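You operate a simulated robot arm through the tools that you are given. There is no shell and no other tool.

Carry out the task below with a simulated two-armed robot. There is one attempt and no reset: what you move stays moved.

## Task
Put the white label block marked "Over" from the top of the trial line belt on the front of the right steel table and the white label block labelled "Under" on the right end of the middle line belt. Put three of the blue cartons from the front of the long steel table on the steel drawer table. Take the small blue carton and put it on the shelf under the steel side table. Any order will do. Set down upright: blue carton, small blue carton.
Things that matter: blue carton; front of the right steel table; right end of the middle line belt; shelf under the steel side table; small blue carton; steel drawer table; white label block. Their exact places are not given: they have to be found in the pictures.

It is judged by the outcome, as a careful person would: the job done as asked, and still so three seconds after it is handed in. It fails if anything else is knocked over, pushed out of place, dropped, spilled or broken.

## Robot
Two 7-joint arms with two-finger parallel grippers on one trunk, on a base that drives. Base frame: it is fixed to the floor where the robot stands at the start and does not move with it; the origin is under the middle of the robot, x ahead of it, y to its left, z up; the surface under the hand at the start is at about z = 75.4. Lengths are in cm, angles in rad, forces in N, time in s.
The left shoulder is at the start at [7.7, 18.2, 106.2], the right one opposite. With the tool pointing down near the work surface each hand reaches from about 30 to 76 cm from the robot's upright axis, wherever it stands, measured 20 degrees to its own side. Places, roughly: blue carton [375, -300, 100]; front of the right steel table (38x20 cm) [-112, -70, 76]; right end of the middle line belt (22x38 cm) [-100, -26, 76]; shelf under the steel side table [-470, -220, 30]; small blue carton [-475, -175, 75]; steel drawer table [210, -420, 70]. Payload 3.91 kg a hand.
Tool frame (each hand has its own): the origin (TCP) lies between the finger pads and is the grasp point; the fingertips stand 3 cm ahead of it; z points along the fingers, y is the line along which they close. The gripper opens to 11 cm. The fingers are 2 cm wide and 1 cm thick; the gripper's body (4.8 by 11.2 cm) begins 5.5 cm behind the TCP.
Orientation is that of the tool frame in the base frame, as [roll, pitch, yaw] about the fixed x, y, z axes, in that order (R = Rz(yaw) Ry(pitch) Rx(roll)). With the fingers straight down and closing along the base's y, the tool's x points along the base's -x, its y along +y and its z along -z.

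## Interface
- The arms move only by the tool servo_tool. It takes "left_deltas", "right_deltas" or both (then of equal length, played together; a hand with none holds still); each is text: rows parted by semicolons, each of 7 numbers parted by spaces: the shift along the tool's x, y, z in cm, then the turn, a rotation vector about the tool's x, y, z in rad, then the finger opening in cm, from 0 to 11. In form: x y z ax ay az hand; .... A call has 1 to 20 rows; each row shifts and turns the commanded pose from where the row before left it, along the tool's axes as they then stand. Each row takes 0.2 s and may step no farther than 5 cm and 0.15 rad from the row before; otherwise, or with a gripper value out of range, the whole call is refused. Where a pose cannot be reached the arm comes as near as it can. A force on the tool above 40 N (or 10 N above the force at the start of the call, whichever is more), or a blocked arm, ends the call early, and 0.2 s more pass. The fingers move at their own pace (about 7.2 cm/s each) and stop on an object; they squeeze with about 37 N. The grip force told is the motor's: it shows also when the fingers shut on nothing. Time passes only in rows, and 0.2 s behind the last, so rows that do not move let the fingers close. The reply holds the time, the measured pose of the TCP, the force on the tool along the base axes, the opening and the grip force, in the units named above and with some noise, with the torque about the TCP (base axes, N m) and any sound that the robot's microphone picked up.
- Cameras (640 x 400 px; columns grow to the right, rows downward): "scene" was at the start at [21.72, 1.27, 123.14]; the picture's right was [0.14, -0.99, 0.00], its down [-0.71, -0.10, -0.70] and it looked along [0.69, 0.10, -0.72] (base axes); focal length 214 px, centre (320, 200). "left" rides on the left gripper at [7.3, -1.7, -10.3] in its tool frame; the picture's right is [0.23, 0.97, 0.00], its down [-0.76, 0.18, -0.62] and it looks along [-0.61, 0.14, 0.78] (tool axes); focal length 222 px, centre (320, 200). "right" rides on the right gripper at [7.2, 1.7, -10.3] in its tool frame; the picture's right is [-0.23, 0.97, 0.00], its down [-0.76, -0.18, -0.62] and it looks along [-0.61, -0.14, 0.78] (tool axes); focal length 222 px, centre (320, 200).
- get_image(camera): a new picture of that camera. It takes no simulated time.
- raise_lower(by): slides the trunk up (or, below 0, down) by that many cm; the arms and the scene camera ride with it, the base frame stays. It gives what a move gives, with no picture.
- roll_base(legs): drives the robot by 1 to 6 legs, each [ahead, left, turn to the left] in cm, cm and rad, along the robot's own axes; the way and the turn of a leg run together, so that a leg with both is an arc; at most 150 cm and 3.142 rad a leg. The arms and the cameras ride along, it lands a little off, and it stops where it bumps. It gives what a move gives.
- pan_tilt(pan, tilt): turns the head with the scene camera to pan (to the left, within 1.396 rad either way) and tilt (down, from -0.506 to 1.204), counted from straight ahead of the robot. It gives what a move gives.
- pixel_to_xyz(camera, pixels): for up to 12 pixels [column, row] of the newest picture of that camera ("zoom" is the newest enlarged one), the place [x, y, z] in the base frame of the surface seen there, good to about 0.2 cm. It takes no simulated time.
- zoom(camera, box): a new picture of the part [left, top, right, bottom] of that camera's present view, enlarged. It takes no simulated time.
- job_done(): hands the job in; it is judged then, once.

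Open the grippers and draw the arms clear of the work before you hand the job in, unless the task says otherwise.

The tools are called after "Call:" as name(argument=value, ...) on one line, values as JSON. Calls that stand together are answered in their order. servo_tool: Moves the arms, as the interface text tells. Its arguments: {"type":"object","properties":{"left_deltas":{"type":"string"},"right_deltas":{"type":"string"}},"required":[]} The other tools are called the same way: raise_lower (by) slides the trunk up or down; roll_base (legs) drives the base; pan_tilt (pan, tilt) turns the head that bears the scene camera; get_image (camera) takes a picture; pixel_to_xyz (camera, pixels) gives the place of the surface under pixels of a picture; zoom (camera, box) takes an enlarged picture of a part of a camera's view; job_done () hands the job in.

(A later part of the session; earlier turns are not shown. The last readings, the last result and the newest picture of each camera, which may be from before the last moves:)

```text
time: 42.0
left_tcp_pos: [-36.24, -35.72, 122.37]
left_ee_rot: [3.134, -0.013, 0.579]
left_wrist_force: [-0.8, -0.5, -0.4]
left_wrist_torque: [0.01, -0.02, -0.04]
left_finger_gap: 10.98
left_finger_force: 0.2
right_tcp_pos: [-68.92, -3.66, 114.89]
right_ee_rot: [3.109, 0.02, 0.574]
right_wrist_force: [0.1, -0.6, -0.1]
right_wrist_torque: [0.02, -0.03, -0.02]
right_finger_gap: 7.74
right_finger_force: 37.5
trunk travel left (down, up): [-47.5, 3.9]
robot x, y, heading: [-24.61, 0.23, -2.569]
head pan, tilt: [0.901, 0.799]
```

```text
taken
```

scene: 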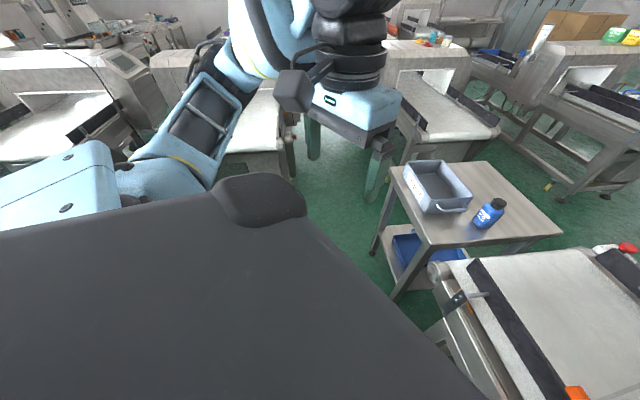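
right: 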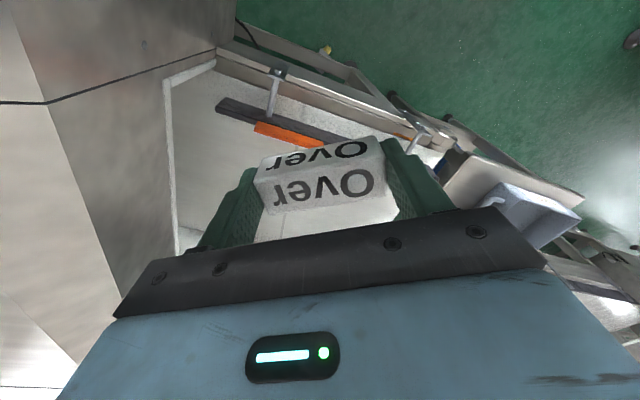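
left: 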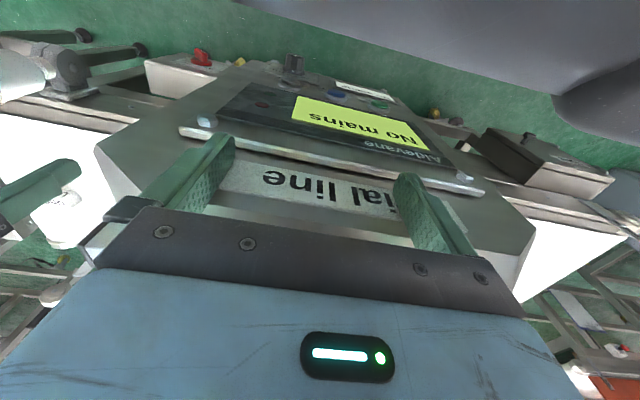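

Clear floor exists until y≈-145. I drive straight along −y by 80 cm keeping the heading, then turn to face −x.

Call:
roll_base(legs=[[43.0, 67.0, 0], [0, 0, -0.57]])

Call:
pan_tilt(pan=-0.1, tilt=0.85)

Call:
get_image(camera="scene")

```text
time: 50.0
left_tcp_pos: [-53.44, -104.0, 122.38]
left_ee_rot: [3.135, -0.013, 0.005]
left_wrist_force: [0.5, -0.6, -0.6]
left_wrist_torque: [-0.02, 0.0, 0.01]
left_finger_gap: 10.98
left_finger_force: 0.1
right_tcp_pos: [-63.58, -59.43, 114.97]
right_ee_rot: [3.109, 0.022, 0.003]
right_wrist_force: [-0.7, 0.6, -0.5]
right_wrist_torque: [0.0, 0.0, -0.02]
right_finger_gap: 7.73
right_finger_force: 37.3
trunk travel left (down, up): [-47.5, 3.9]
robot x, y, heading: [-24.59, -79.63, 3.143]
head pan, tilt: [0.901, 0.799]
```

```text
time: 51.3
left_tcp_pos: [-53.42, -104.0, 122.5]
left_ee_rot: [3.136, -0.013, 0.006]
left_wrist_force: [0.5, -0.3, 0.6]
left_wrist_torque: [0.02, 0.03, -0.03]
left_finger_gap: 10.99
left_finger_force: 0.1
right_tcp_pos: [-63.55, -59.42, 115.01]
right_ee_rot: [3.109, 0.02, 0.002]
right_wrist_force: [-0.3, -0.3, -0.1]
right_wrist_torque: [-0.01, 0.0, 0.0]
right_finger_gap: 7.74
right_finger_force: 37.1
trunk travel left (down, up): [-47.5, 3.9]
robot x, y, heading: [-24.81, -79.89, 3.135]
head pan, tilt: [-0.099, 0.85]
```

```text
taken
```

scene: 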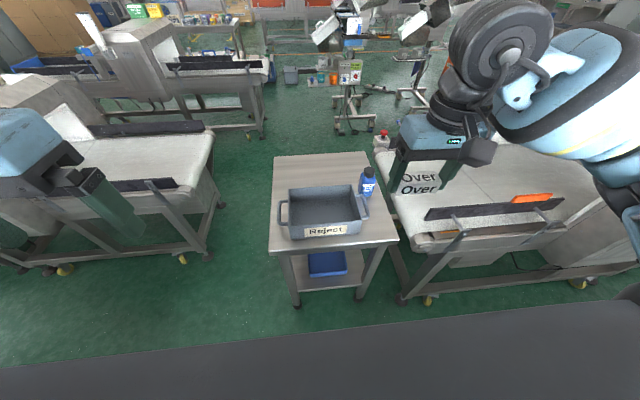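

Facing the table squarely now. I measure its far corners, tray and bottle.

Call:
pixel_to_xyz(camera="scene", pixels=[[276, 160], [358, 154], [272, 240], [395, 236], [330, 165], [290, 190], [350, 187], [362, 210], [290, 235], [366, 180], [369, 195], [340, 215]])

Call:
zoom(camera="scene", box=[250, 130, 450, 255])

```text
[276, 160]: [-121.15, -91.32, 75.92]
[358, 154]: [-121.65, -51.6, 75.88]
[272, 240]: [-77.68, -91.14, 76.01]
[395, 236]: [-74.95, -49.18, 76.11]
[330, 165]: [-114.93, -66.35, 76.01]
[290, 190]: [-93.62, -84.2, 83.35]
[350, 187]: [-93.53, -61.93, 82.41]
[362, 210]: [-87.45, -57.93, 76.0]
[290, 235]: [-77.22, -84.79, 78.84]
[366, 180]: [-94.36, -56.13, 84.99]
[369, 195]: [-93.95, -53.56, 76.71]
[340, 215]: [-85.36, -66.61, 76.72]
```

```text
3.20 times, centred on (350, 192) of scene
```

zoom: 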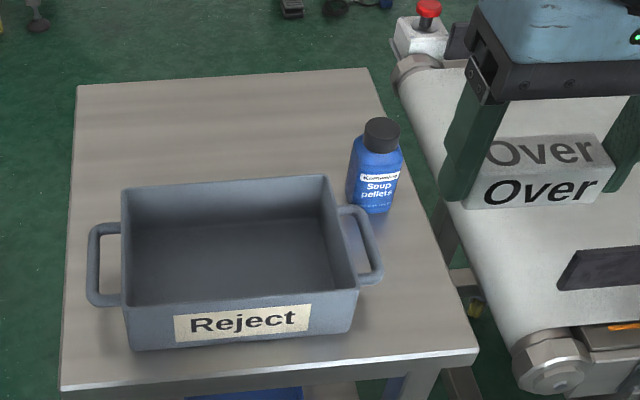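

The table spans x −74…−122, y −48…−92; tray near side. To learn my base footprint, I tilt the left hand's camera back toward the robot's feet.

Call:
servo_tool(left_deltas="0 0 0 0 0.15 0 11; 0 0 0 0 0.15 0 11; 0 0 0 0 0.15 0 11; 0 0 0 0 0.15 0 11; 0 0 0 0 0.15 0 11; 0 0 0 0 0.15 0 11; 0 0 0 0 0.15 0 11; 0 0 0 0 0.15 0 11")

Call:
get_image(camera="left")

```text
time: 53.1
left_tcp_pos: [-52.55, -103.7, 118.81]
left_ee_rot: [3.13, -1.213, 0.018]
left_wrist_force: [-0.1, 0.5, 0.2]
left_wrist_torque: [-0.01, 0.01, 0.02]
left_finger_gap: 11.02
left_finger_force: 0.1
left hand out of reach, approached as far as the arm can: row 8
right_tcp_pos: [-63.78, -59.5, 114.91]
right_ee_rot: [3.11, 0.019, 0.003]
right_wrist_force: [-1.3, -1.0, 0.0]
right_wrist_torque: [0.04, 0.01, 0.05]
right_finger_gap: 7.75
right_finger_force: 37.1
trunk travel left (down, up): [-47.5, 3.9]
robot x, y, heading: [-24.69, -79.82, 3.135]
head pan, tilt: [-0.099, 0.85]
```

```text
taken
```

left: 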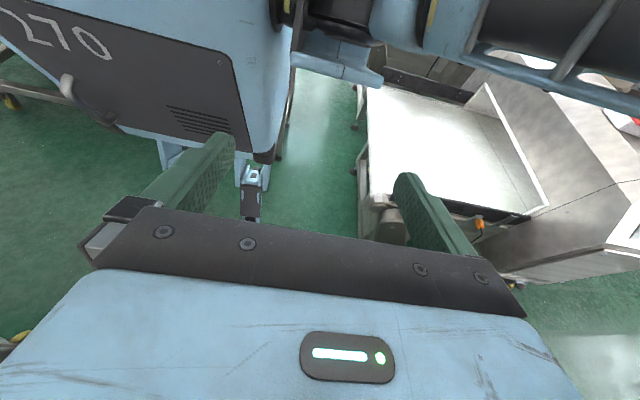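

I see the base ("270" on its front face) with a corner near (260,150) and a wheel at (250,200). I measure those points.

Call:
pixel_to_xyz(camera="left", pixels=[[240, 50], [255, 140], [250, 195], [248, 212], [120, 60], [60, 50], [170, 130], [285, 100], [270, 30], [110, 115], [180, 160], [340, 70]])

```text
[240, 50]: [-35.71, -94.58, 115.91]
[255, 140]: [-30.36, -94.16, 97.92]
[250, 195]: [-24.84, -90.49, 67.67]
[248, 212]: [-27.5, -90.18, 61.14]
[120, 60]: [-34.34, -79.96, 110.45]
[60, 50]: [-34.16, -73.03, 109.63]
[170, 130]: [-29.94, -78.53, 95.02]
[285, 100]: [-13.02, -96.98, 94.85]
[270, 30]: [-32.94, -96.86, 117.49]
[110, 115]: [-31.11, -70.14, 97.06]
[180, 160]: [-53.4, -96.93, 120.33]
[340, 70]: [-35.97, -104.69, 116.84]
```

Those are torso points. I measure floor-looking pixels around to see how far the floor reaches under the torso.

Call:
pixel_to_xyz(camera="left", pixels=[[30, 130], [100, 170], [130, 160], [20, 200], [300, 150], [330, 130], [300, 210], [320, 100], [60, 100], [10, 100], [15, 335], [265, 175]])

Call:
zoom(camera="left", box=[0, 0, 400, 250])

```text
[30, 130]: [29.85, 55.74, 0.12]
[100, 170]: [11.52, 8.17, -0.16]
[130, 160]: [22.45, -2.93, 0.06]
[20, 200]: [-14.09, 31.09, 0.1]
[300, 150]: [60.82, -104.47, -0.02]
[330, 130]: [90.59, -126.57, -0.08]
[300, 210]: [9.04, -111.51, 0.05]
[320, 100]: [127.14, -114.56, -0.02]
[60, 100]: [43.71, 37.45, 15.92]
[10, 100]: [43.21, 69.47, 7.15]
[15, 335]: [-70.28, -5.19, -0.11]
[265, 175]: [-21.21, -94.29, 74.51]
```

```text
1.60 times, centred on (200, 125) of left
```

zoom: 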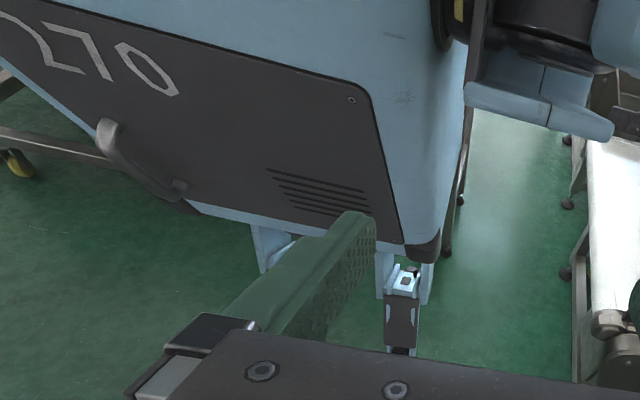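

The floor directly around the base is hidden behind the gripper in this view. I turn the hand back by 0.6 rad so it looks straight down.

Call:
servo_tool(left_deltas="0 0 0 0 -0.15 0 11; 0 0 0 0 -0.15 0 11; 0 0 0 0 -0.15 0 11; 0 0 0 0 -0.15 0 11; 0 0 0 0 0 0 11")

Call:
get_image(camera="left")

```text
time: 54.3
left_tcp_pos: [-52.55, -103.57, 118.87]
left_ee_rot: [3.134, -0.61, 0.013]
left_wrist_force: [-0.4, 0.7, -0.3]
left_wrist_torque: [0.0, -0.04, 0.0]
left_finger_gap: 11.0
left_finger_force: 0.1
right_tcp_pos: [-63.57, -59.43, 114.84]
right_ee_rot: [3.108, 0.022, 0.003]
right_wrist_force: [0.0, -0.2, -0.9]
right_wrist_torque: [-0.02, 0.0, 0.01]
right_finger_gap: 7.71
right_finger_force: 36.9
trunk travel left (down, up): [-47.5, 3.9]
robot x, y, heading: [-24.4, -80.1, 3.14]
head pan, tilt: [-0.099, 0.85]
```

```text
taken
```

left: 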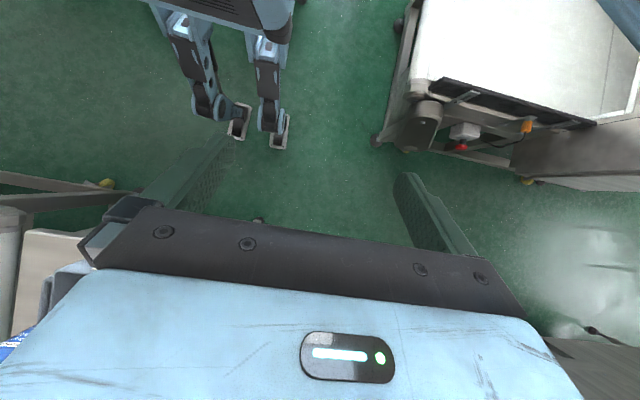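

The robot stands on slim legs with wheels/feet at (238,120) and (280,130). I measure them.

Call:
pixel_to_xyz(camera="left", pixels=[[238, 122], [236, 136], [280, 130], [283, 148], [265, 45], [270, 122], [185, 30], [210, 110], [200, 70], [280, 20], [150, 2], [286, 118]])

```text
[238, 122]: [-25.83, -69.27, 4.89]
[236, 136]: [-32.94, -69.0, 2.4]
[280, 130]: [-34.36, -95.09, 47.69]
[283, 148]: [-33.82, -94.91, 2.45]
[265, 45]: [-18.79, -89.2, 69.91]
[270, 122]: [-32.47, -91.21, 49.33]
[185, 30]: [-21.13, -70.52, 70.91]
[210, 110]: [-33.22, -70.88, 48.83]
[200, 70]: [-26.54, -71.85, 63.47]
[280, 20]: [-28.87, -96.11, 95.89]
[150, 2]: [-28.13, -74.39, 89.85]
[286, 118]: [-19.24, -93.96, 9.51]
```

My footprint is slim: feet reach only ~10–12 cm ahead of the axis and ±15 cm sideways; the arms are the widest part. I restore the left hand, drive ahead 20 cm and lower the trunk back 15 cm.

Call:
servo_tool(left_deltas="0 0 0 0 -0.15 0 11; 0 0 0 0 -0.15 0 11; 0 0 0 0 -0.15 0 11; 0 0 0 0 -0.15 0 11; 0 0 0 0 0 0 11")

Call:
roll_base(legs=[[20, 0, 0]])

Call:
get_image(camera="scene")

```text
time: 55.5
left_tcp_pos: [-52.5, -103.6, 118.88]
left_ee_rot: [3.135, -0.01, 0.007]
left_wrist_force: [-0.7, -0.3, -0.3]
left_wrist_torque: [-0.02, 0.02, 0.0]
left_finger_gap: 11.0
left_finger_force: 0.0
right_tcp_pos: [-63.6, -59.41, 114.99]
right_ee_rot: [3.109, 0.021, 0.002]
right_wrist_force: [-0.8, 0.1, 0.1]
right_wrist_torque: [0.01, -0.04, 0.0]
right_finger_gap: 7.71
right_finger_force: 37.4
trunk travel left (down, up): [-47.5, 3.9]
robot x, y, heading: [-24.44, -80.36, 3.138]
head pan, tilt: [-0.099, 0.85]
```

```text
time: 57.1
left_tcp_pos: [-72.27, -103.44, 118.88]
left_ee_rot: [3.134, -0.013, 0.002]
left_wrist_force: [-0.7, -0.8, -0.5]
left_wrist_torque: [0.02, 0.0, 0.01]
left_finger_gap: 11.01
left_finger_force: 0.1
right_tcp_pos: [-83.4, -59.28, 114.82]
right_ee_rot: [3.108, 0.021, 0.003]
right_wrist_force: [-0.5, -0.9, -1.0]
right_wrist_torque: [0.0, 0.01, 0.03]
right_finger_gap: 7.73
right_finger_force: 37.0
trunk travel left (down, up): [-47.5, 3.9]
robot x, y, heading: [-44.5, -80.04, 3.141]
head pan, tilt: [-0.099, 0.85]
```

```text
taken
```

scene: 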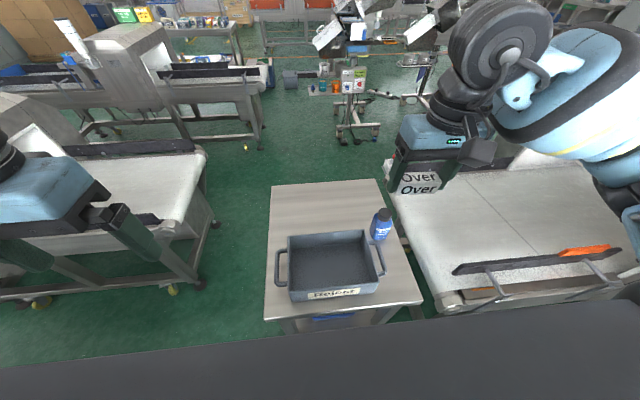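

The tray and table front are clear. I lower the trunk 15 cm, then move the right hand to above (-109,-70).

Call:
raise_lower(by=-15)

Call:
servo_tool(right_deltas="-4.5 0 0 0 0 0 6; -4.5 2 0 0 0 0 6; -4.5 2 0 0 0 0 6; -4.5 2 0 0 0 0 6; -4.5 2 0 0 0 0 6; -3 2 0 0 0 0 6; 0 0.6 0 0 0 0 6; 0 0 0 0 0 0 6")

Call:
get_image(camera="right")

Call:
get_image(camera="scene")

```text
time: 58.8
left_tcp_pos: [-72.31, -103.41, 103.93]
left_ee_rot: [3.136, -0.011, 0.003]
left_wrist_force: [0.1, -0.1, -0.5]
left_wrist_torque: [-0.01, 0.02, 0.01]
left_finger_gap: 11.0
left_finger_force: 0.0
right_tcp_pos: [-83.44, -59.2, 100.02]
right_ee_rot: [3.109, 0.023, 0.001]
right_wrist_force: [0.3, 0.2, 0.1]
right_wrist_torque: [-0.02, 0.03, 0.02]
right_finger_gap: 7.71
right_finger_force: 36.8
trunk travel left (down, up): [-32.5, 18.9]
robot x, y, heading: [-44.49, -80.08, 3.14]
head pan, tilt: [-0.099, 0.85]
```

```text
time: 60.6
left_tcp_pos: [-72.35, -103.33, 103.95]
left_ee_rot: [3.134, -0.013, 0.004]
left_wrist_force: [0.8, -0.3, -0.2]
left_wrist_torque: [0.02, 0.02, 0.03]
left_finger_gap: 10.99
left_finger_force: 0.0
right_tcp_pos: [-108.99, -69.87, 100.77]
right_ee_rot: [3.11, 0.023, 0.001]
right_wrist_force: [0.0, 0.2, 0.7]
right_wrist_torque: [0.04, 0.01, 0.0]
right_finger_gap: 7.69
right_finger_force: 37.3
trunk travel left (down, up): [-32.5, 18.9]
robot x, y, heading: [-44.7, -79.94, 3.14]
head pan, tilt: [-0.099, 0.85]
```

```text
taken
```

right: 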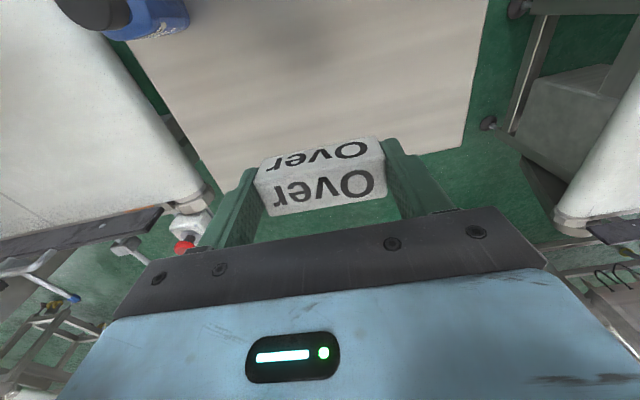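

```text
taken
```

scene: 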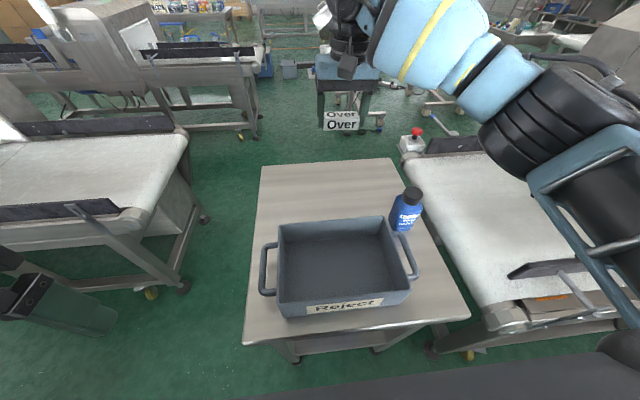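

The hand is at (-109,-69.9). I level the small tilt (0.03 rad) and lower to about 2 cm above the table first.

Call:
servo_tool(right_deltas="-0.5 0 2 0.031 0.023 0 6; 0 0 4 0 0 0 6; 0 0 4 0 0 0 6; 0 0 4 0 0 0 6; 0 0 3 0 0 0 6; 0 0 2 0 0 0 6; 0 0 0 0 0 0 6")

Call:
get_image(camera="right")

Call:
get_image(camera="scene")

```text
time: 62.2
left_tcp_pos: [-72.38, -103.28, 103.88]
left_ee_rot: [3.134, -0.011, 0.004]
left_wrist_force: [-0.1, 0.5, 0.4]
left_wrist_torque: [0.02, -0.02, 0.03]
left_finger_gap: 10.98
left_finger_force: 0.1
right_tcp_pos: [-109.47, -69.85, 81.77]
right_ee_rot: [3.139, -0.002, 0.003]
right_wrist_force: [0.3, -0.5, -0.9]
right_wrist_torque: [-0.02, 0.01, -0.03]
right_finger_gap: 7.74
right_finger_force: 37.1
trunk travel left (down, up): [-32.5, 18.9]
robot x, y, heading: [-44.39, -79.83, 3.132]
head pan, tilt: [-0.099, 0.85]
```

```text
taken
```

right: 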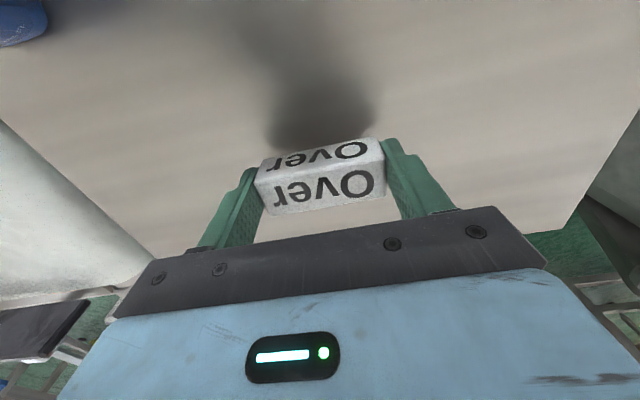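

```text
taken
```

scene: 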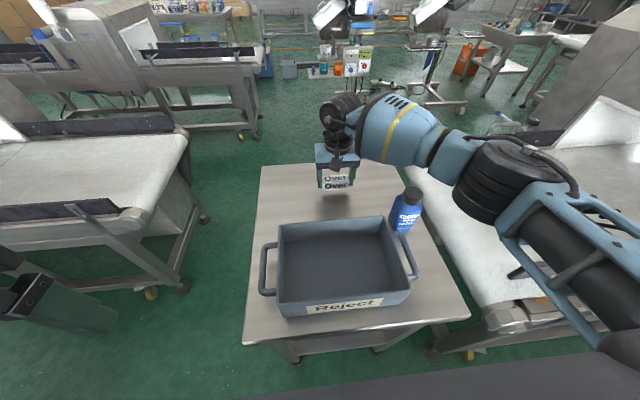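

The block hovers about 2 cm over the table's front half, clear of tray and bottle. I lower in small steps to z≈79.5 and check the contact force.

Call:
servo_tool(right_deltas="0 0 0.8 0 0 0 6; 0 0 0.6 0 0 0 6; 0 0 0.5 0 0 0 6; 0 0 0.3 0 0 0 6; 0 0 0 0 0 0 6")

```text
time: 63.4
left_tcp_pos: [-72.34, -103.37, 103.94]
left_ee_rot: [3.134, -0.012, 0.002]
left_wrist_force: [0.0, -1.5, 0.2]
left_wrist_torque: [-0.01, 0.01, 0.03]
left_finger_gap: 11.03
left_finger_force: 0.0
right_tcp_pos: [-109.43, -69.92, 79.68]
right_ee_rot: [3.14, -0.002, 0.002]
right_wrist_force: [-0.2, -0.4, -0.2]
right_wrist_torque: [0.03, 0.04, -0.03]
right_finger_gap: 7.72
right_finger_force: 36.8
trunk travel left (down, up): [-32.5, 18.9]
robot x, y, heading: [-44.73, -79.71, 3.132]
head pan, tilt: [-0.099, 0.85]
```

No contact yet at z=79.68. A couple of tiny steps more, watching the force.

Call:
servo_tool(right_deltas="0 0 0.15 0 0 0 6; 0 0 0.15 0 0 0 6; 0 0 0 0 0 0 6")

```text
time: 64.2
left_tcp_pos: [-72.28, -103.48, 103.92]
left_ee_rot: [3.133, -0.012, 0.002]
left_wrist_force: [-0.3, 0.8, -0.6]
left_wrist_torque: [0.02, -0.01, 0.01]
left_finger_gap: 11.02
left_finger_force: 0.1
right_tcp_pos: [-109.42, -69.94, 79.33]
right_ee_rot: [3.141, 0.0, 0.002]
right_wrist_force: [0.2, -1.0, 1.5]
right_wrist_torque: [0.08, 0.04, 0.02]
right_finger_gap: 7.69
right_finger_force: 37.6
trunk travel left (down, up): [-32.5, 18.9]
robot x, y, heading: [-44.18, -79.99, 3.14]
head pan, tilt: [-0.099, 0.85]
```

Contact just beginning (1.5 N up, z=79.33). I open the fingers gently to 9.6 and then rise.

Call:
servo_tool(right_deltas="0 0 0.1 0 0 0 6; 0 0 0 0 0 0 8.2; 0 0 0 0 0 0 9; 0 0 0 0 0 0 9.6; 0 0 0 0 0 0 9.6; 0 0 -1 0 0 0 9.6; 0 0 -3 0 0 0 9.6; 0 0 -4 0 0 0 9.6; 0 0 -4 0 0 0 9.6; 0 0 -4 0 0 0 9.6; 0 0 -4 0 0 0 9.6")

Call:
get_image(camera="right")

Call:
get_image(camera="scene")

```text
time: 66.6
left_tcp_pos: [-72.24, -103.46, 103.98]
left_ee_rot: [3.136, -0.012, 0.006]
left_wrist_force: [0.5, -0.1, -0.2]
left_wrist_torque: [0.0, 0.01, 0.01]
left_finger_gap: 10.98
left_finger_force: 0.0
right_tcp_pos: [-109.31, -69.73, 99.47]
right_ee_rot: [3.139, -0.002, 0.002]
right_wrist_force: [0.6, 0.0, -0.3]
right_wrist_torque: [0.0, 0.03, -0.04]
right_finger_gap: 9.61
right_finger_force: 0.0
trunk travel left (down, up): [-32.5, 18.9]
robot x, y, heading: [-44.36, -80.03, 3.141]
head pan, tilt: [-0.099, 0.85]
```

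```text
taken
```

right: 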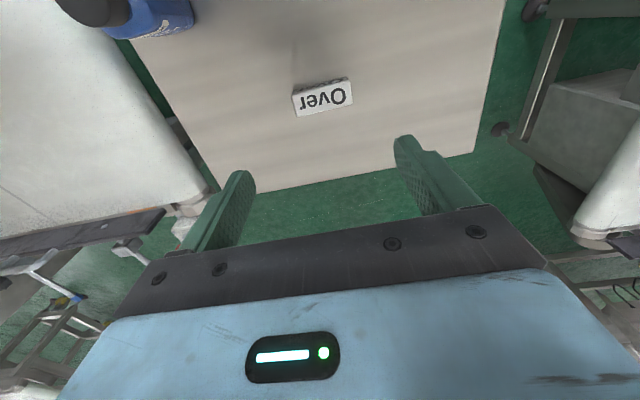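

```text
taken
```

scene: 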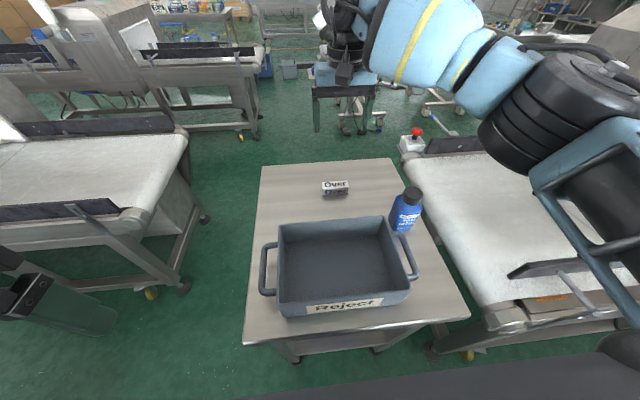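

"Over" sits on the table's front half. I retract the right hand, raise the trunk 15 cm, back off to x≈-15 and turn (via +y) to face the trial line again.

Call:
servo_tool(right_deltas="4.5 0 0 0 0 0 9.6; 4.5 -2 0 0 0 0 9.6; 4.5 -2 0 0 0 0 9.6; 4.5 -2 0 0 0 0 9.6; 4.5 -2 0 0 0 0 9.6; 3 -2 0 0 0 0 9.6; 0 0 0 0 0 0 9.6")

Call:
raise_lower(by=15)

Call:
roll_base(legs=[[-30, 0, 0]])

Call:
get_image(camera="scene")

```text
time: 68.2
left_tcp_pos: [-72.36, -103.52, 103.92]
left_ee_rot: [3.137, -0.012, 0.001]
left_wrist_force: [0.7, -1.1, 0.2]
left_wrist_torque: [0.0, -0.02, -0.01]
left_finger_gap: 10.97
left_finger_force: 0.1
right_tcp_pos: [-83.96, -59.88, 99.32]
right_ee_rot: [3.14, -0.002, 0.002]
right_wrist_force: [-1.1, 0.5, -0.5]
right_wrist_torque: [-0.03, -0.01, -0.02]
right_finger_gap: 9.61
right_finger_force: 0.1
trunk travel left (down, up): [-32.5, 18.9]
robot x, y, heading: [-45.06, -80.18, 3.134]
head pan, tilt: [-0.099, 0.85]
```

```text
time: 70.0
left_tcp_pos: [-72.48, -103.44, 118.94]
left_ee_rot: [3.135, -0.014, 0.003]
left_wrist_force: [-0.3, 0.5, -0.1]
left_wrist_torque: [0.03, -0.03, 0.06]
left_finger_gap: 11.01
left_finger_force: 0.1
right_tcp_pos: [-83.99, -59.84, 114.2]
right_ee_rot: [3.141, -0.004, 0.002]
right_wrist_force: [0.9, -0.6, -0.4]
right_wrist_torque: [0.01, 0.0, -0.03]
right_finger_gap: 9.59
right_finger_force: 0.1
trunk travel left (down, up): [-47.5, 3.9]
robot x, y, heading: [-44.74, -79.87, 3.136]
head pan, tilt: [-0.099, 0.85]
```

```text
time: 72.0
left_tcp_pos: [-42.43, -103.66, 118.89]
left_ee_rot: [3.134, -0.012, 0.003]
left_wrist_force: [0.3, 0.4, 0.7]
left_wrist_torque: [0.03, 0.01, 0.01]
left_finger_gap: 10.98
left_finger_force: 0.0
right_tcp_pos: [-54.01, -60.24, 114.23]
right_ee_rot: [3.141, -0.002, 0.002]
right_wrist_force: [-0.8, -0.7, 0.1]
right_wrist_torque: [-0.01, 0.01, 0.01]
right_finger_gap: 9.58
right_finger_force: 0.1
trunk travel left (down, up): [-47.5, 3.9]
robot x, y, heading: [-14.52, -80.34, 3.138]
head pan, tilt: [-0.099, 0.85]
```

```text
taken
```

scene: 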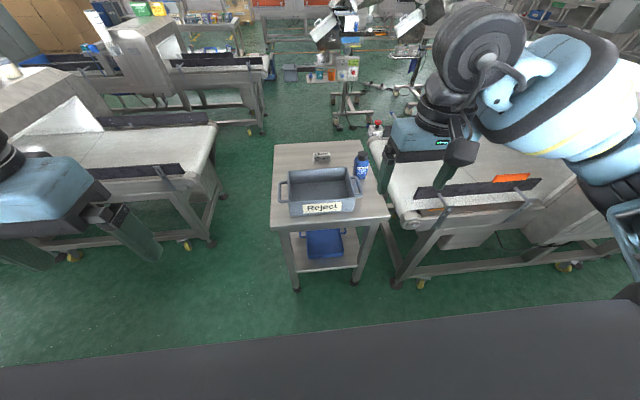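

All clear. I turn right half-way around in two steps to face +x.

Call:
roll_base(legs=[[0, 0, -1.57], [0, 0, -1.57]])

Call:
get_image(camera="scene")

```text
time: 80.0
left_tcp_pos: [13.07, -56.36, 118.89]
left_ee_rot: [3.134, -0.012, -3.128]
left_wrist_force: [0.7, -0.2, 0.7]
left_wrist_torque: [0.01, 0.01, -0.01]
left_finger_gap: 11.01
left_finger_force: 0.0
right_tcp_pos: [25.27, -99.76, 114.29]
right_ee_rot: [3.141, -0.003, -3.129]
right_wrist_force: [0.1, 0.7, -0.4]
right_wrist_torque: [0.0, 0.0, -0.03]
right_finger_gap: 9.6
right_finger_force: 0.1
trunk travel left (down, up): [-47.5, 3.9]
robot x, y, heading: [-14.59, -80.37, -0.002]
head pan, tilt: [-0.099, 0.85]
```

```text
taken
```

scene: 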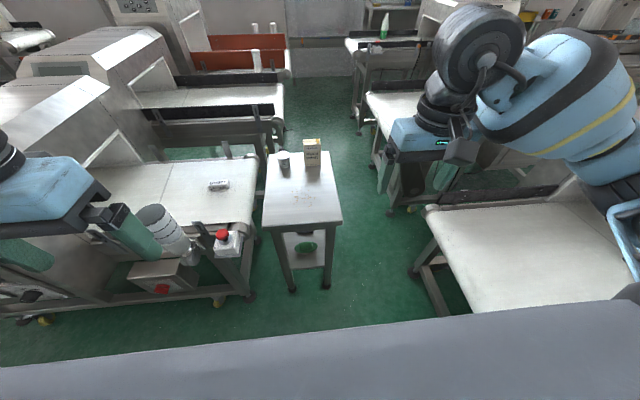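

I see "Under" at (219,185) on the belt. I drive left 38 and ahead 14 to stand at about (0,-42).

Call:
roll_base(legs=[[0, 38, 0], [14, 0, 0]])

Call:
get_image(camera="scene")

```text
time: 84.8
left_tcp_pos: [26.47, -18.46, 118.99]
left_ee_rot: [3.136, -0.012, -3.126]
left_wrist_force: [0.1, 0.2, 0.0]
left_wrist_torque: [-0.03, 0.02, 0.0]
left_finger_gap: 11.0
left_finger_force: 0.2
right_tcp_pos: [38.62, -61.94, 114.32]
right_ee_rot: [3.139, -0.003, -3.127]
right_wrist_force: [0.7, 0.2, -1.0]
right_wrist_torque: [0.01, 0.03, 0.01]
right_finger_gap: 9.62
right_finger_force: 0.0
trunk travel left (down, up): [-47.5, 3.9]
robot x, y, heading: [-1.24, -42.33, 0.005]
head pan, tilt: [-0.099, 0.85]
```

```text
taken
```

scene: 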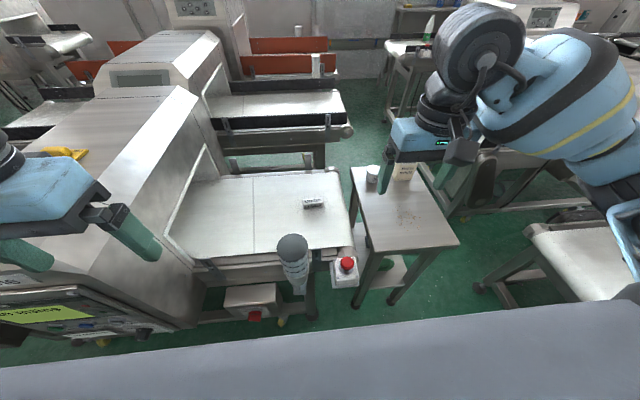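

I check the motor cylinder's top (292,242) and the small table's items (372,172),(403,172), plus the block, before lowering.

Call:
pixel_to_xyz(camera="scene", pixels=[[292, 240], [290, 262], [372, 170], [403, 168], [305, 202], [322, 200], [313, 207], [315, 200], [346, 265], [190, 130], [120, 240], [170, 95]])

```text
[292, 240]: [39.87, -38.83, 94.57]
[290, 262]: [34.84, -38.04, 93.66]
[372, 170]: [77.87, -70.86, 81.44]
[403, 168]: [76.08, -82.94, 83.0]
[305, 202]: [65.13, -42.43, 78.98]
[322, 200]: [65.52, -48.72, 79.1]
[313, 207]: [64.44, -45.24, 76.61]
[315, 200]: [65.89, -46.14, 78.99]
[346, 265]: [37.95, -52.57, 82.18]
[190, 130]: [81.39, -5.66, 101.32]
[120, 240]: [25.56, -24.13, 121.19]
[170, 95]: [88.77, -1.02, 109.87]
```

The motor top is z≈95 at (38,-38), so I'll move the hand forward first (at y≈-62), then left over "Under" at (65.8,-45.1). Lowering the trunk 15 cm now.

Call:
raise_lower(by=-15)

Call:
servo_tool(right_deltas="-4.5 0 0 0 0 0 10; -4.5 0 0 0 0 0 10; -4.5 0 0 0 0 0 10; -4.5 1 0 0 0 0 10; -4.5 3 0 0 0 0 10; -4.5 4 0 0 0 0 10; 0 4.5 0 0 0 0 10; 0 4.3 0 0 0 0 10; 0 0 4 0 0 0 10; 0 0 4 0 0 0 10; 0 0 0 0 0 0 10")

Call:
get_image(camera="right")

Call:
get_image(camera="scene")

```text
time: 86.6
left_tcp_pos: [24.06, -19.44, 105.42]
left_ee_rot: [3.128, 0.039, -3.11]
left_wrist_force: [0.0, -0.7, 0.3]
left_wrist_torque: [0.03, 0.0, -0.02]
left_finger_gap: 11.05
left_finger_force: 0.1
right_tcp_pos: [36.3, -62.84, 99.97]
right_ee_rot: [3.13, 0.022, -3.125]
right_wrist_force: [-0.6, 0.5, -0.1]
right_wrist_torque: [0.01, 0.04, 0.02]
right_finger_gap: 9.57
right_finger_force: 0.1
trunk travel left (down, up): [-32.5, 18.9]
robot x, y, heading: [-1.64, -42.55, 0.01]
head pan, tilt: [-0.099, 0.85]
```

```text
refused: row 5 steps farther than a row can; nothing moved
```

```text
taken
```

right: 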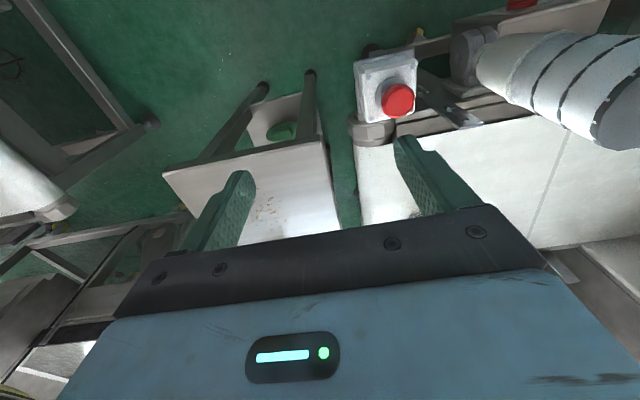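

```text
taken
```

scene: 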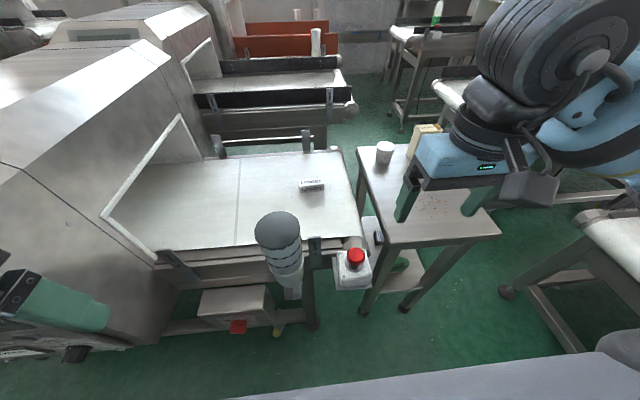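

After lowering, both hands shifted (left pitch 0.039, left dropped only 13.6 cm): the left elbow probably rests on the machine. I raise the trunk again at once.

Call:
raise_lower(by=10)

Call:
pan_tilt(pan=1.0, tilt=0.7)

Call:
get_image(camera="scene")

```text
time: 87.9
left_tcp_pos: [26.44, -18.45, 113.93]
left_ee_rot: [3.134, -0.012, -3.129]
left_wrist_force: [0.4, -0.5, 0.2]
left_wrist_torque: [-0.01, -0.01, 0.01]
left_finger_gap: 10.98
left_finger_force: 0.1
right_tcp_pos: [38.61, -61.98, 109.27]
right_ee_rot: [3.14, -0.001, -3.127]
right_wrist_force: [-0.1, 0.4, 0.8]
right_wrist_torque: [0.04, -0.02, 0.01]
right_finger_gap: 9.58
right_finger_force: 0.1
trunk travel left (down, up): [-42.5, 8.9]
robot x, y, heading: [-0.8, -42.31, 0.006]
head pan, tilt: [-0.099, 0.85]
```

```text
time: 89.2
left_tcp_pos: [26.52, -18.42, 113.93]
left_ee_rot: [3.135, -0.012, -3.126]
left_wrist_force: [-0.4, -0.3, -1.0]
left_wrist_torque: [0.0, -0.01, 0.01]
left_finger_gap: 11.0
left_finger_force: 0.1
right_tcp_pos: [38.66, -61.94, 109.33]
right_ee_rot: [3.138, -0.002, -3.127]
right_wrist_force: [-0.2, 0.3, -1.2]
right_wrist_torque: [0.01, 0.04, 0.03]
right_finger_gap: 9.59
right_finger_force: 0.0
trunk travel left (down, up): [-42.5, 8.9]
robot x, y, heading: [-1.06, -41.93, 0.003]
head pan, tilt: [1.0, 0.7]
```

```text
taken
```

scene: 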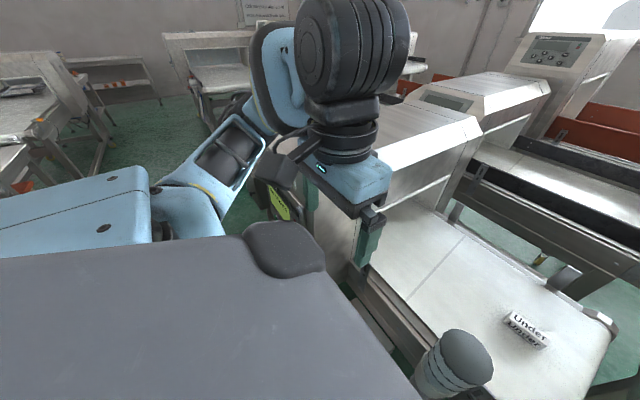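

The pose recovered once raised, so I stay at this trunk height; the right arm can still reach down to "Under" from here. First I check that the items on the machine's top are unmoved.

Call:
pan_tilt(pan=0.5, tilt=0.5)

Call:
get_image(camera="scene")

Call:
get_image(camera="left")

```text
time: 90.2
left_tcp_pos: [26.5, -18.5, 113.9]
left_ee_rot: [3.134, -0.012, -3.126]
left_wrist_force: [-0.6, 0.1, 0.2]
left_wrist_torque: [0.0, -0.01, -0.02]
left_finger_gap: 10.98
left_finger_force: 0.0
right_tcp_pos: [38.57, -61.92, 109.28]
right_ee_rot: [3.14, -0.001, -3.128]
right_wrist_force: [0.2, -0.2, -0.3]
right_wrist_torque: [-0.01, 0.0, 0.0]
right_finger_gap: 9.59
right_finger_force: 0.0
trunk travel left (down, up): [-42.5, 8.9]
robot x, y, heading: [-1.23, -42.35, 0.002]
head pan, tilt: [0.499, 0.499]
```

```text
taken
```

scene: 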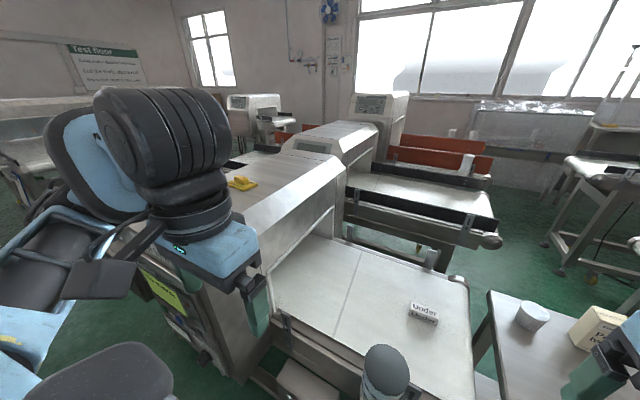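

```text
taken
```

left: 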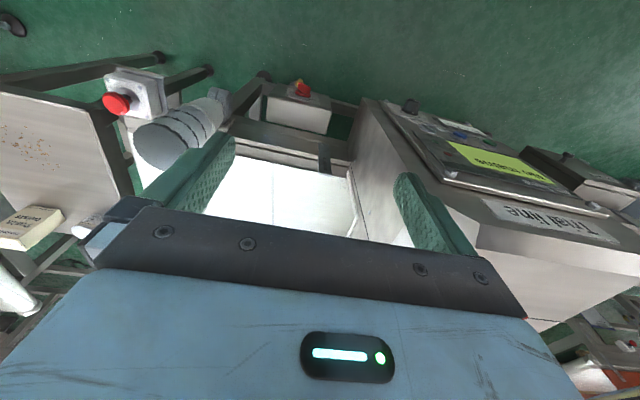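

The yellow test piece on the machine looks in place (red one is hidden behind the arm; I'll check it later). Now I move the right hand forward and then left over "Under", then partly down.

Call:
servo_tool(right_deltas="-4.5 0 0 0 0 0 10; -4.5 0 0 0 0 0 10; -4.5 0 0 0 0 0 10; -4.5 1 0 0 0 0 10; -4.5 2 0 0 0 0 10; -4.5 2 0 0 0 0 10; 0 4 0 0 0 0 10; 0 4 0 0 0 0 10; 0 3.8 2 0 0 0 10; 0 0 4 0 0 0 10; 0 0 4 0 0 0 10; 0 0 4 0 0 0 10; 0 0 0 0 0 0 10")

Call:
get_image(camera="right")

Call:
get_image(camera="scene")

```text
time: 93.0
left_tcp_pos: [26.49, -18.5, 113.93]
left_ee_rot: [3.136, -0.012, -3.127]
left_wrist_force: [0.3, 0.6, 0.0]
left_wrist_torque: [0.01, 0.0, 0.0]
left_finger_gap: 11.0
left_finger_force: 0.1
right_tcp_pos: [64.77, -45.4, 95.01]
right_ee_rot: [-3.141, 0.0, -3.132]
right_wrist_force: [0.4, 0.4, 0.0]
right_wrist_torque: [0.03, 0.01, 0.02]
right_finger_gap: 10.02
right_finger_force: 0.0
right hand out of reach, approached as far as the arm can: row 8, 9, 11
trunk travel left (down, up): [-42.5, 8.9]
robot x, y, heading: [-0.87, -42.36, 0.003]
head pan, tilt: [0.499, 0.499]
```

```text
taken
```

right: 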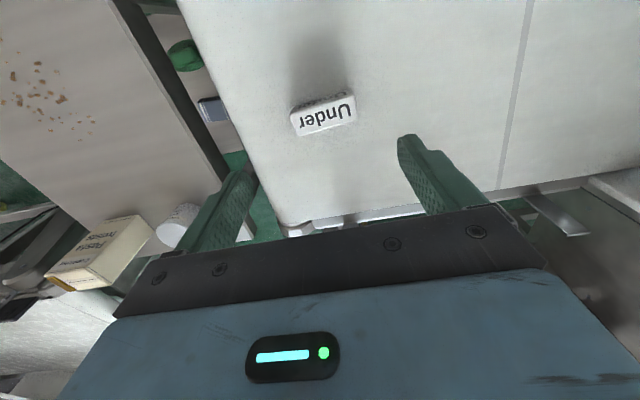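

```text
taken
```

scene: 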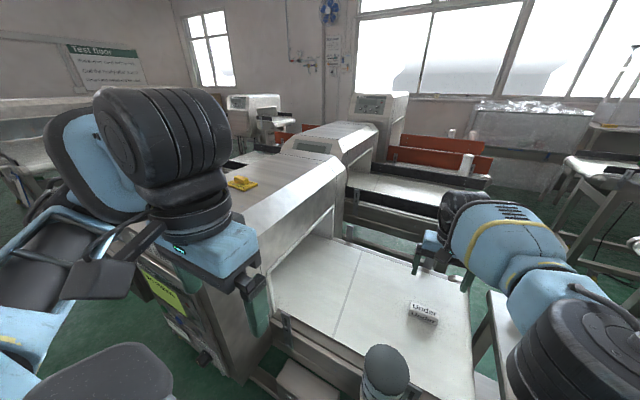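

Slightly beyond reach for a few rows; the pose is fine though. I drive ahead 4 cm to gain reach.

Call:
roll_base(legs=[[4, 0, 0]])

Call:
get_image(camera="right")

Call:
pixel_to_xyz(camera="right", pixels=[[325, 118], [295, 130], [353, 120], [292, 108], [350, 96]])

```text
time: 93.8
left_tcp_pos: [30.27, -18.51, 114.01]
left_ee_rot: [3.134, -0.012, -3.125]
left_wrist_force: [0.0, -0.2, -0.2]
left_wrist_torque: [-0.01, 0.03, -0.04]
left_finger_gap: 11.01
left_finger_force: 0.1
right_tcp_pos: [68.63, -45.45, 94.92]
right_ee_rot: [-3.141, -0.006, -3.133]
right_wrist_force: [0.4, 0.6, -1.2]
right_wrist_torque: [0.03, -0.01, 0.0]
right_finger_gap: 9.99
right_finger_force: 0.0
trunk travel left (down, up): [-42.5, 8.9]
robot x, y, heading: [2.83, -42.04, 0.007]
head pan, tilt: [0.499, 0.499]
```

```text
taken
```

right: 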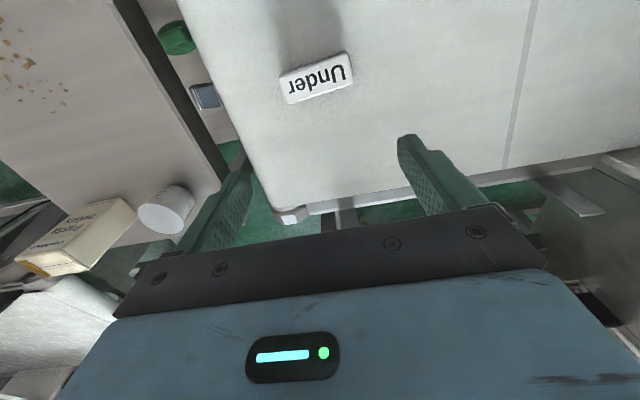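

```text
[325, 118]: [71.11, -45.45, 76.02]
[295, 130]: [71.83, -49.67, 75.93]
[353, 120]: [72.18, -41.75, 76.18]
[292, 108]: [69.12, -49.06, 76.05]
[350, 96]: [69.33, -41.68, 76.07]
```

The block is now at (317,78) in the right picture; I re-measure it.

Call:
pixel_to_xyz(camera="right", pixels=[[316, 80], [284, 80], [290, 100], [350, 82], [346, 58], [352, 75], [283, 88]])

```text
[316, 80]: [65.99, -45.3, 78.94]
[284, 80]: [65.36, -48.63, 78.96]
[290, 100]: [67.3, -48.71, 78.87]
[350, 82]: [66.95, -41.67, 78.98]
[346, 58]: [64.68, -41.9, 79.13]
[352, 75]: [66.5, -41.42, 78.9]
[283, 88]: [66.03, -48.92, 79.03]
```

"Under" is centred at (65.9,-45.2). I shift back 2.7 cm, and descend to z≈79.5 with fingers open 10.

Call:
servo_tool(right_deltas="2.7 0.2 0 0 0 0 10; 0 0 4 0 0 0 10; 0 0 4 0 0 0 10; 0 0 4 0 0 0 10; 0 0 2 0 0 0 10; 0 0 1.3 0 0 0 10; 0 0 0 0 0 0 10")

Call:
get_image(camera="right")

```text
time: 95.4
left_tcp_pos: [30.47, -18.33, 113.86]
left_ee_rot: [3.136, -0.011, -3.125]
left_wrist_force: [0.3, -0.1, 0.0]
left_wrist_torque: [-0.01, 0.01, -0.02]
left_finger_gap: 10.99
left_finger_force: 0.0
right_tcp_pos: [66.6, -46.48, 79.79]
right_ee_rot: [-3.14, -0.003, -3.132]
right_wrist_force: [0.2, 0.4, 0.0]
right_wrist_torque: [0.01, -0.01, 0.03]
right_finger_gap: 10.0
right_finger_force: 0.0
right hand out of reach, approached as far as the arm can: row 1, 3, 4, 5, 6
trunk travel left (down, up): [-42.5, 8.9]
robot x, y, heading: [2.78, -42.93, 0.002]
head pan, tilt: [0.499, 0.499]
```

```text
taken
```

right: 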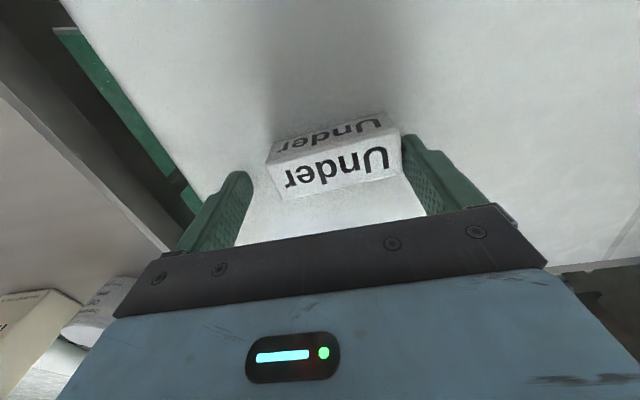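

The block is nearly against the +y finger, so the hand sits about 1.2 cm too far to −y. I nudge it +y.

Call:
servo_tool(right_deltas="0.5 1.0 0 0 0 0 10; 0 0 0.2 0 0 0 10; 0 0 0 0 0 0 10")

Call:
get_image(camera="right")

```text
time: 96.2
left_tcp_pos: [30.32, -18.46, 113.94]
left_ee_rot: [3.132, -0.012, -3.127]
left_wrist_force: [-0.6, 0.7, -0.3]
left_wrist_torque: [0.02, -0.04, -0.03]
left_finger_gap: 11.0
left_finger_force: 0.0
right_tcp_pos: [66.07, -45.52, 79.69]
right_ee_rot: [-3.141, -0.004, -3.134]
right_wrist_force: [-0.2, 0.5, -0.3]
right_wrist_torque: [0.0, -0.02, 0.01]
right_finger_gap: 9.99
right_finger_force: 0.1
trunk travel left (down, up): [-42.5, 8.9]
robot x, y, heading: [3.23, -42.61, 0.007]
head pan, tilt: [0.499, 0.499]
```

```text
taken
```

right: 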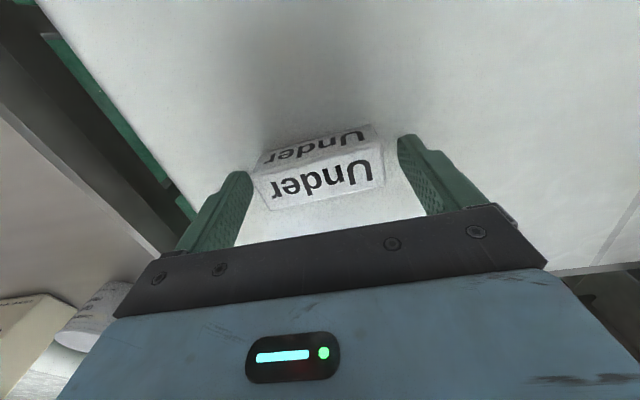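

The block is now between the fingers (a bit nearer the −y finger). I close and lift.

Call:
servo_tool(right_deltas="0 -0.3 0 0 0 0 9; 0 0 0 0 0 0 7.5; 0 0 0 0 0 0 6; 0 0 0 0 0 0 6; 0 0 -1 0 0 0 6; 0 0 -3 0 0 0 6; 0 0 -4 0 0 0 6; 0 0 -4 0 0 0 6; 0 0 -4 0 0 0 6; 0 0 -4 0 0 0 6; 0 0 -4 0 0 0 6; 0 0 -4 0 0 0 6")

Call:
get_image(camera="right")

```text
time: 98.8
left_tcp_pos: [30.37, -18.44, 113.95]
left_ee_rot: [3.137, -0.01, -3.125]
left_wrist_force: [-0.3, -0.4, -0.1]
left_wrist_torque: [0.0, -0.03, -0.02]
left_finger_gap: 11.0
left_finger_force: 0.0
right_tcp_pos: [66.05, -45.6, 107.86]
right_ee_rot: [-3.141, -0.003, -3.132]
right_wrist_force: [-0.6, -0.4, -0.4]
right_wrist_torque: [0.0, -0.02, 0.01]
right_finger_gap: 7.74
right_finger_force: 37.9
trunk travel left (down, up): [-42.5, 8.9]
robot x, y, heading: [3.15, -42.37, 0.005]
head pan, tilt: [0.499, 0.499]
```

```text
taken
```

right: 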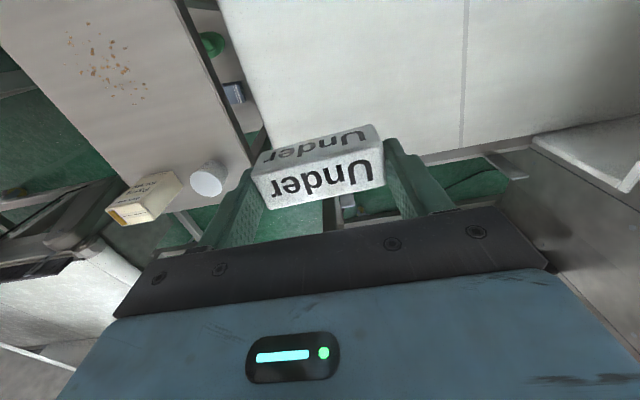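

"Under" is held (gap 7.74, TCP 3.7 cm over its underside). I retract the hand, back off to x≈-15 and check the machine top.

Call:
servo_tool(right_deltas="0 -4 0 0 0 0 6; 2 -4 0 0 0 0 6; 4 -2.5 0 0 0 0 6; 4 -2.5 0 0 0 0 6; 4 -2 0 0 0 0 6; 4 -1 0 0 0 0 6; 4 0 0 0 0 0 6; 2 0 0 0 0 0 6; 0 0 0 0 0 0 6")

Call:
roll_base(legs=[[-20, 0, 0]])

Call:
pan_tilt(pan=0.2, tilt=0.5)

Call:
get_image(camera="scene")

```text
time: 100.8
left_tcp_pos: [30.42, -18.54, 113.94]
left_ee_rot: [3.133, -0.012, -3.126]
left_wrist_force: [-0.2, -0.1, 0.4]
left_wrist_torque: [0.0, 0.0, -0.06]
left_finger_gap: 11.01
left_finger_force: 0.0
right_tcp_pos: [42.52, -61.91, 107.94]
right_ee_rot: [3.14, -0.003, -3.132]
right_wrist_force: [0.1, 0.2, -1.8]
right_wrist_torque: [0.01, 0.02, -0.01]
right_finger_gap: 7.74
right_finger_force: 37.0
trunk travel left (down, up): [-42.5, 8.9]
robot x, y, heading: [2.63, -41.79, 0.001]
head pan, tilt: [0.499, 0.499]
```

```text
time: 102.5
left_tcp_pos: [10.13, -18.44, 113.98]
left_ee_rot: [3.135, -0.013, -3.124]
left_wrist_force: [0.2, -0.1, 0.7]
left_wrist_torque: [0.03, -0.01, 0.02]
left_finger_gap: 11.01
left_finger_force: 0.0
right_tcp_pos: [22.3, -61.95, 107.85]
right_ee_rot: [-3.141, -0.003, -3.129]
right_wrist_force: [-0.9, 0.5, -0.2]
right_wrist_torque: [0.02, 0.01, -0.03]
right_finger_gap: 7.7
right_finger_force: 37.0
trunk travel left (down, up): [-42.5, 8.9]
robot x, y, heading: [-17.23, -42.35, 0.009]
head pan, tilt: [0.499, 0.499]
```

```text
time: 103.2
left_tcp_pos: [10.2, -18.49, 113.94]
left_ee_rot: [3.135, -0.013, -3.123]
left_wrist_force: [-0.4, 0.1, -0.1]
left_wrist_torque: [0.05, 0.0, -0.01]
left_finger_gap: 11.01
left_finger_force: 0.0
right_tcp_pos: [22.28, -62.07, 107.85]
right_ee_rot: [3.14, -0.003, -3.131]
right_wrist_force: [-0.4, -0.1, -0.5]
right_wrist_torque: [-0.01, -0.01, 0.02]
right_finger_gap: 7.73
right_finger_force: 37.1
trunk travel left (down, up): [-42.5, 8.9]
robot x, y, heading: [-17.41, -42.49, 0.004]
head pan, tilt: [0.201, 0.499]
```

```text
taken
```

scene: 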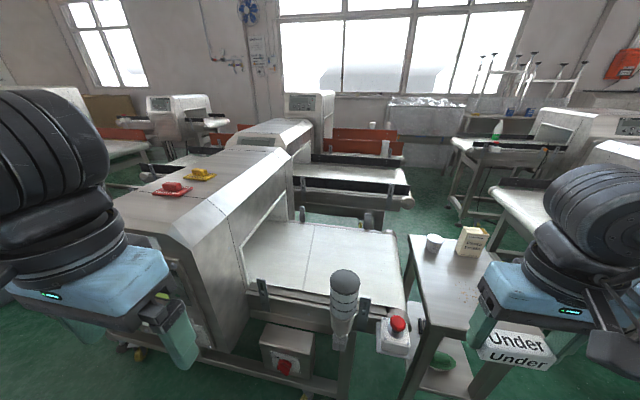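

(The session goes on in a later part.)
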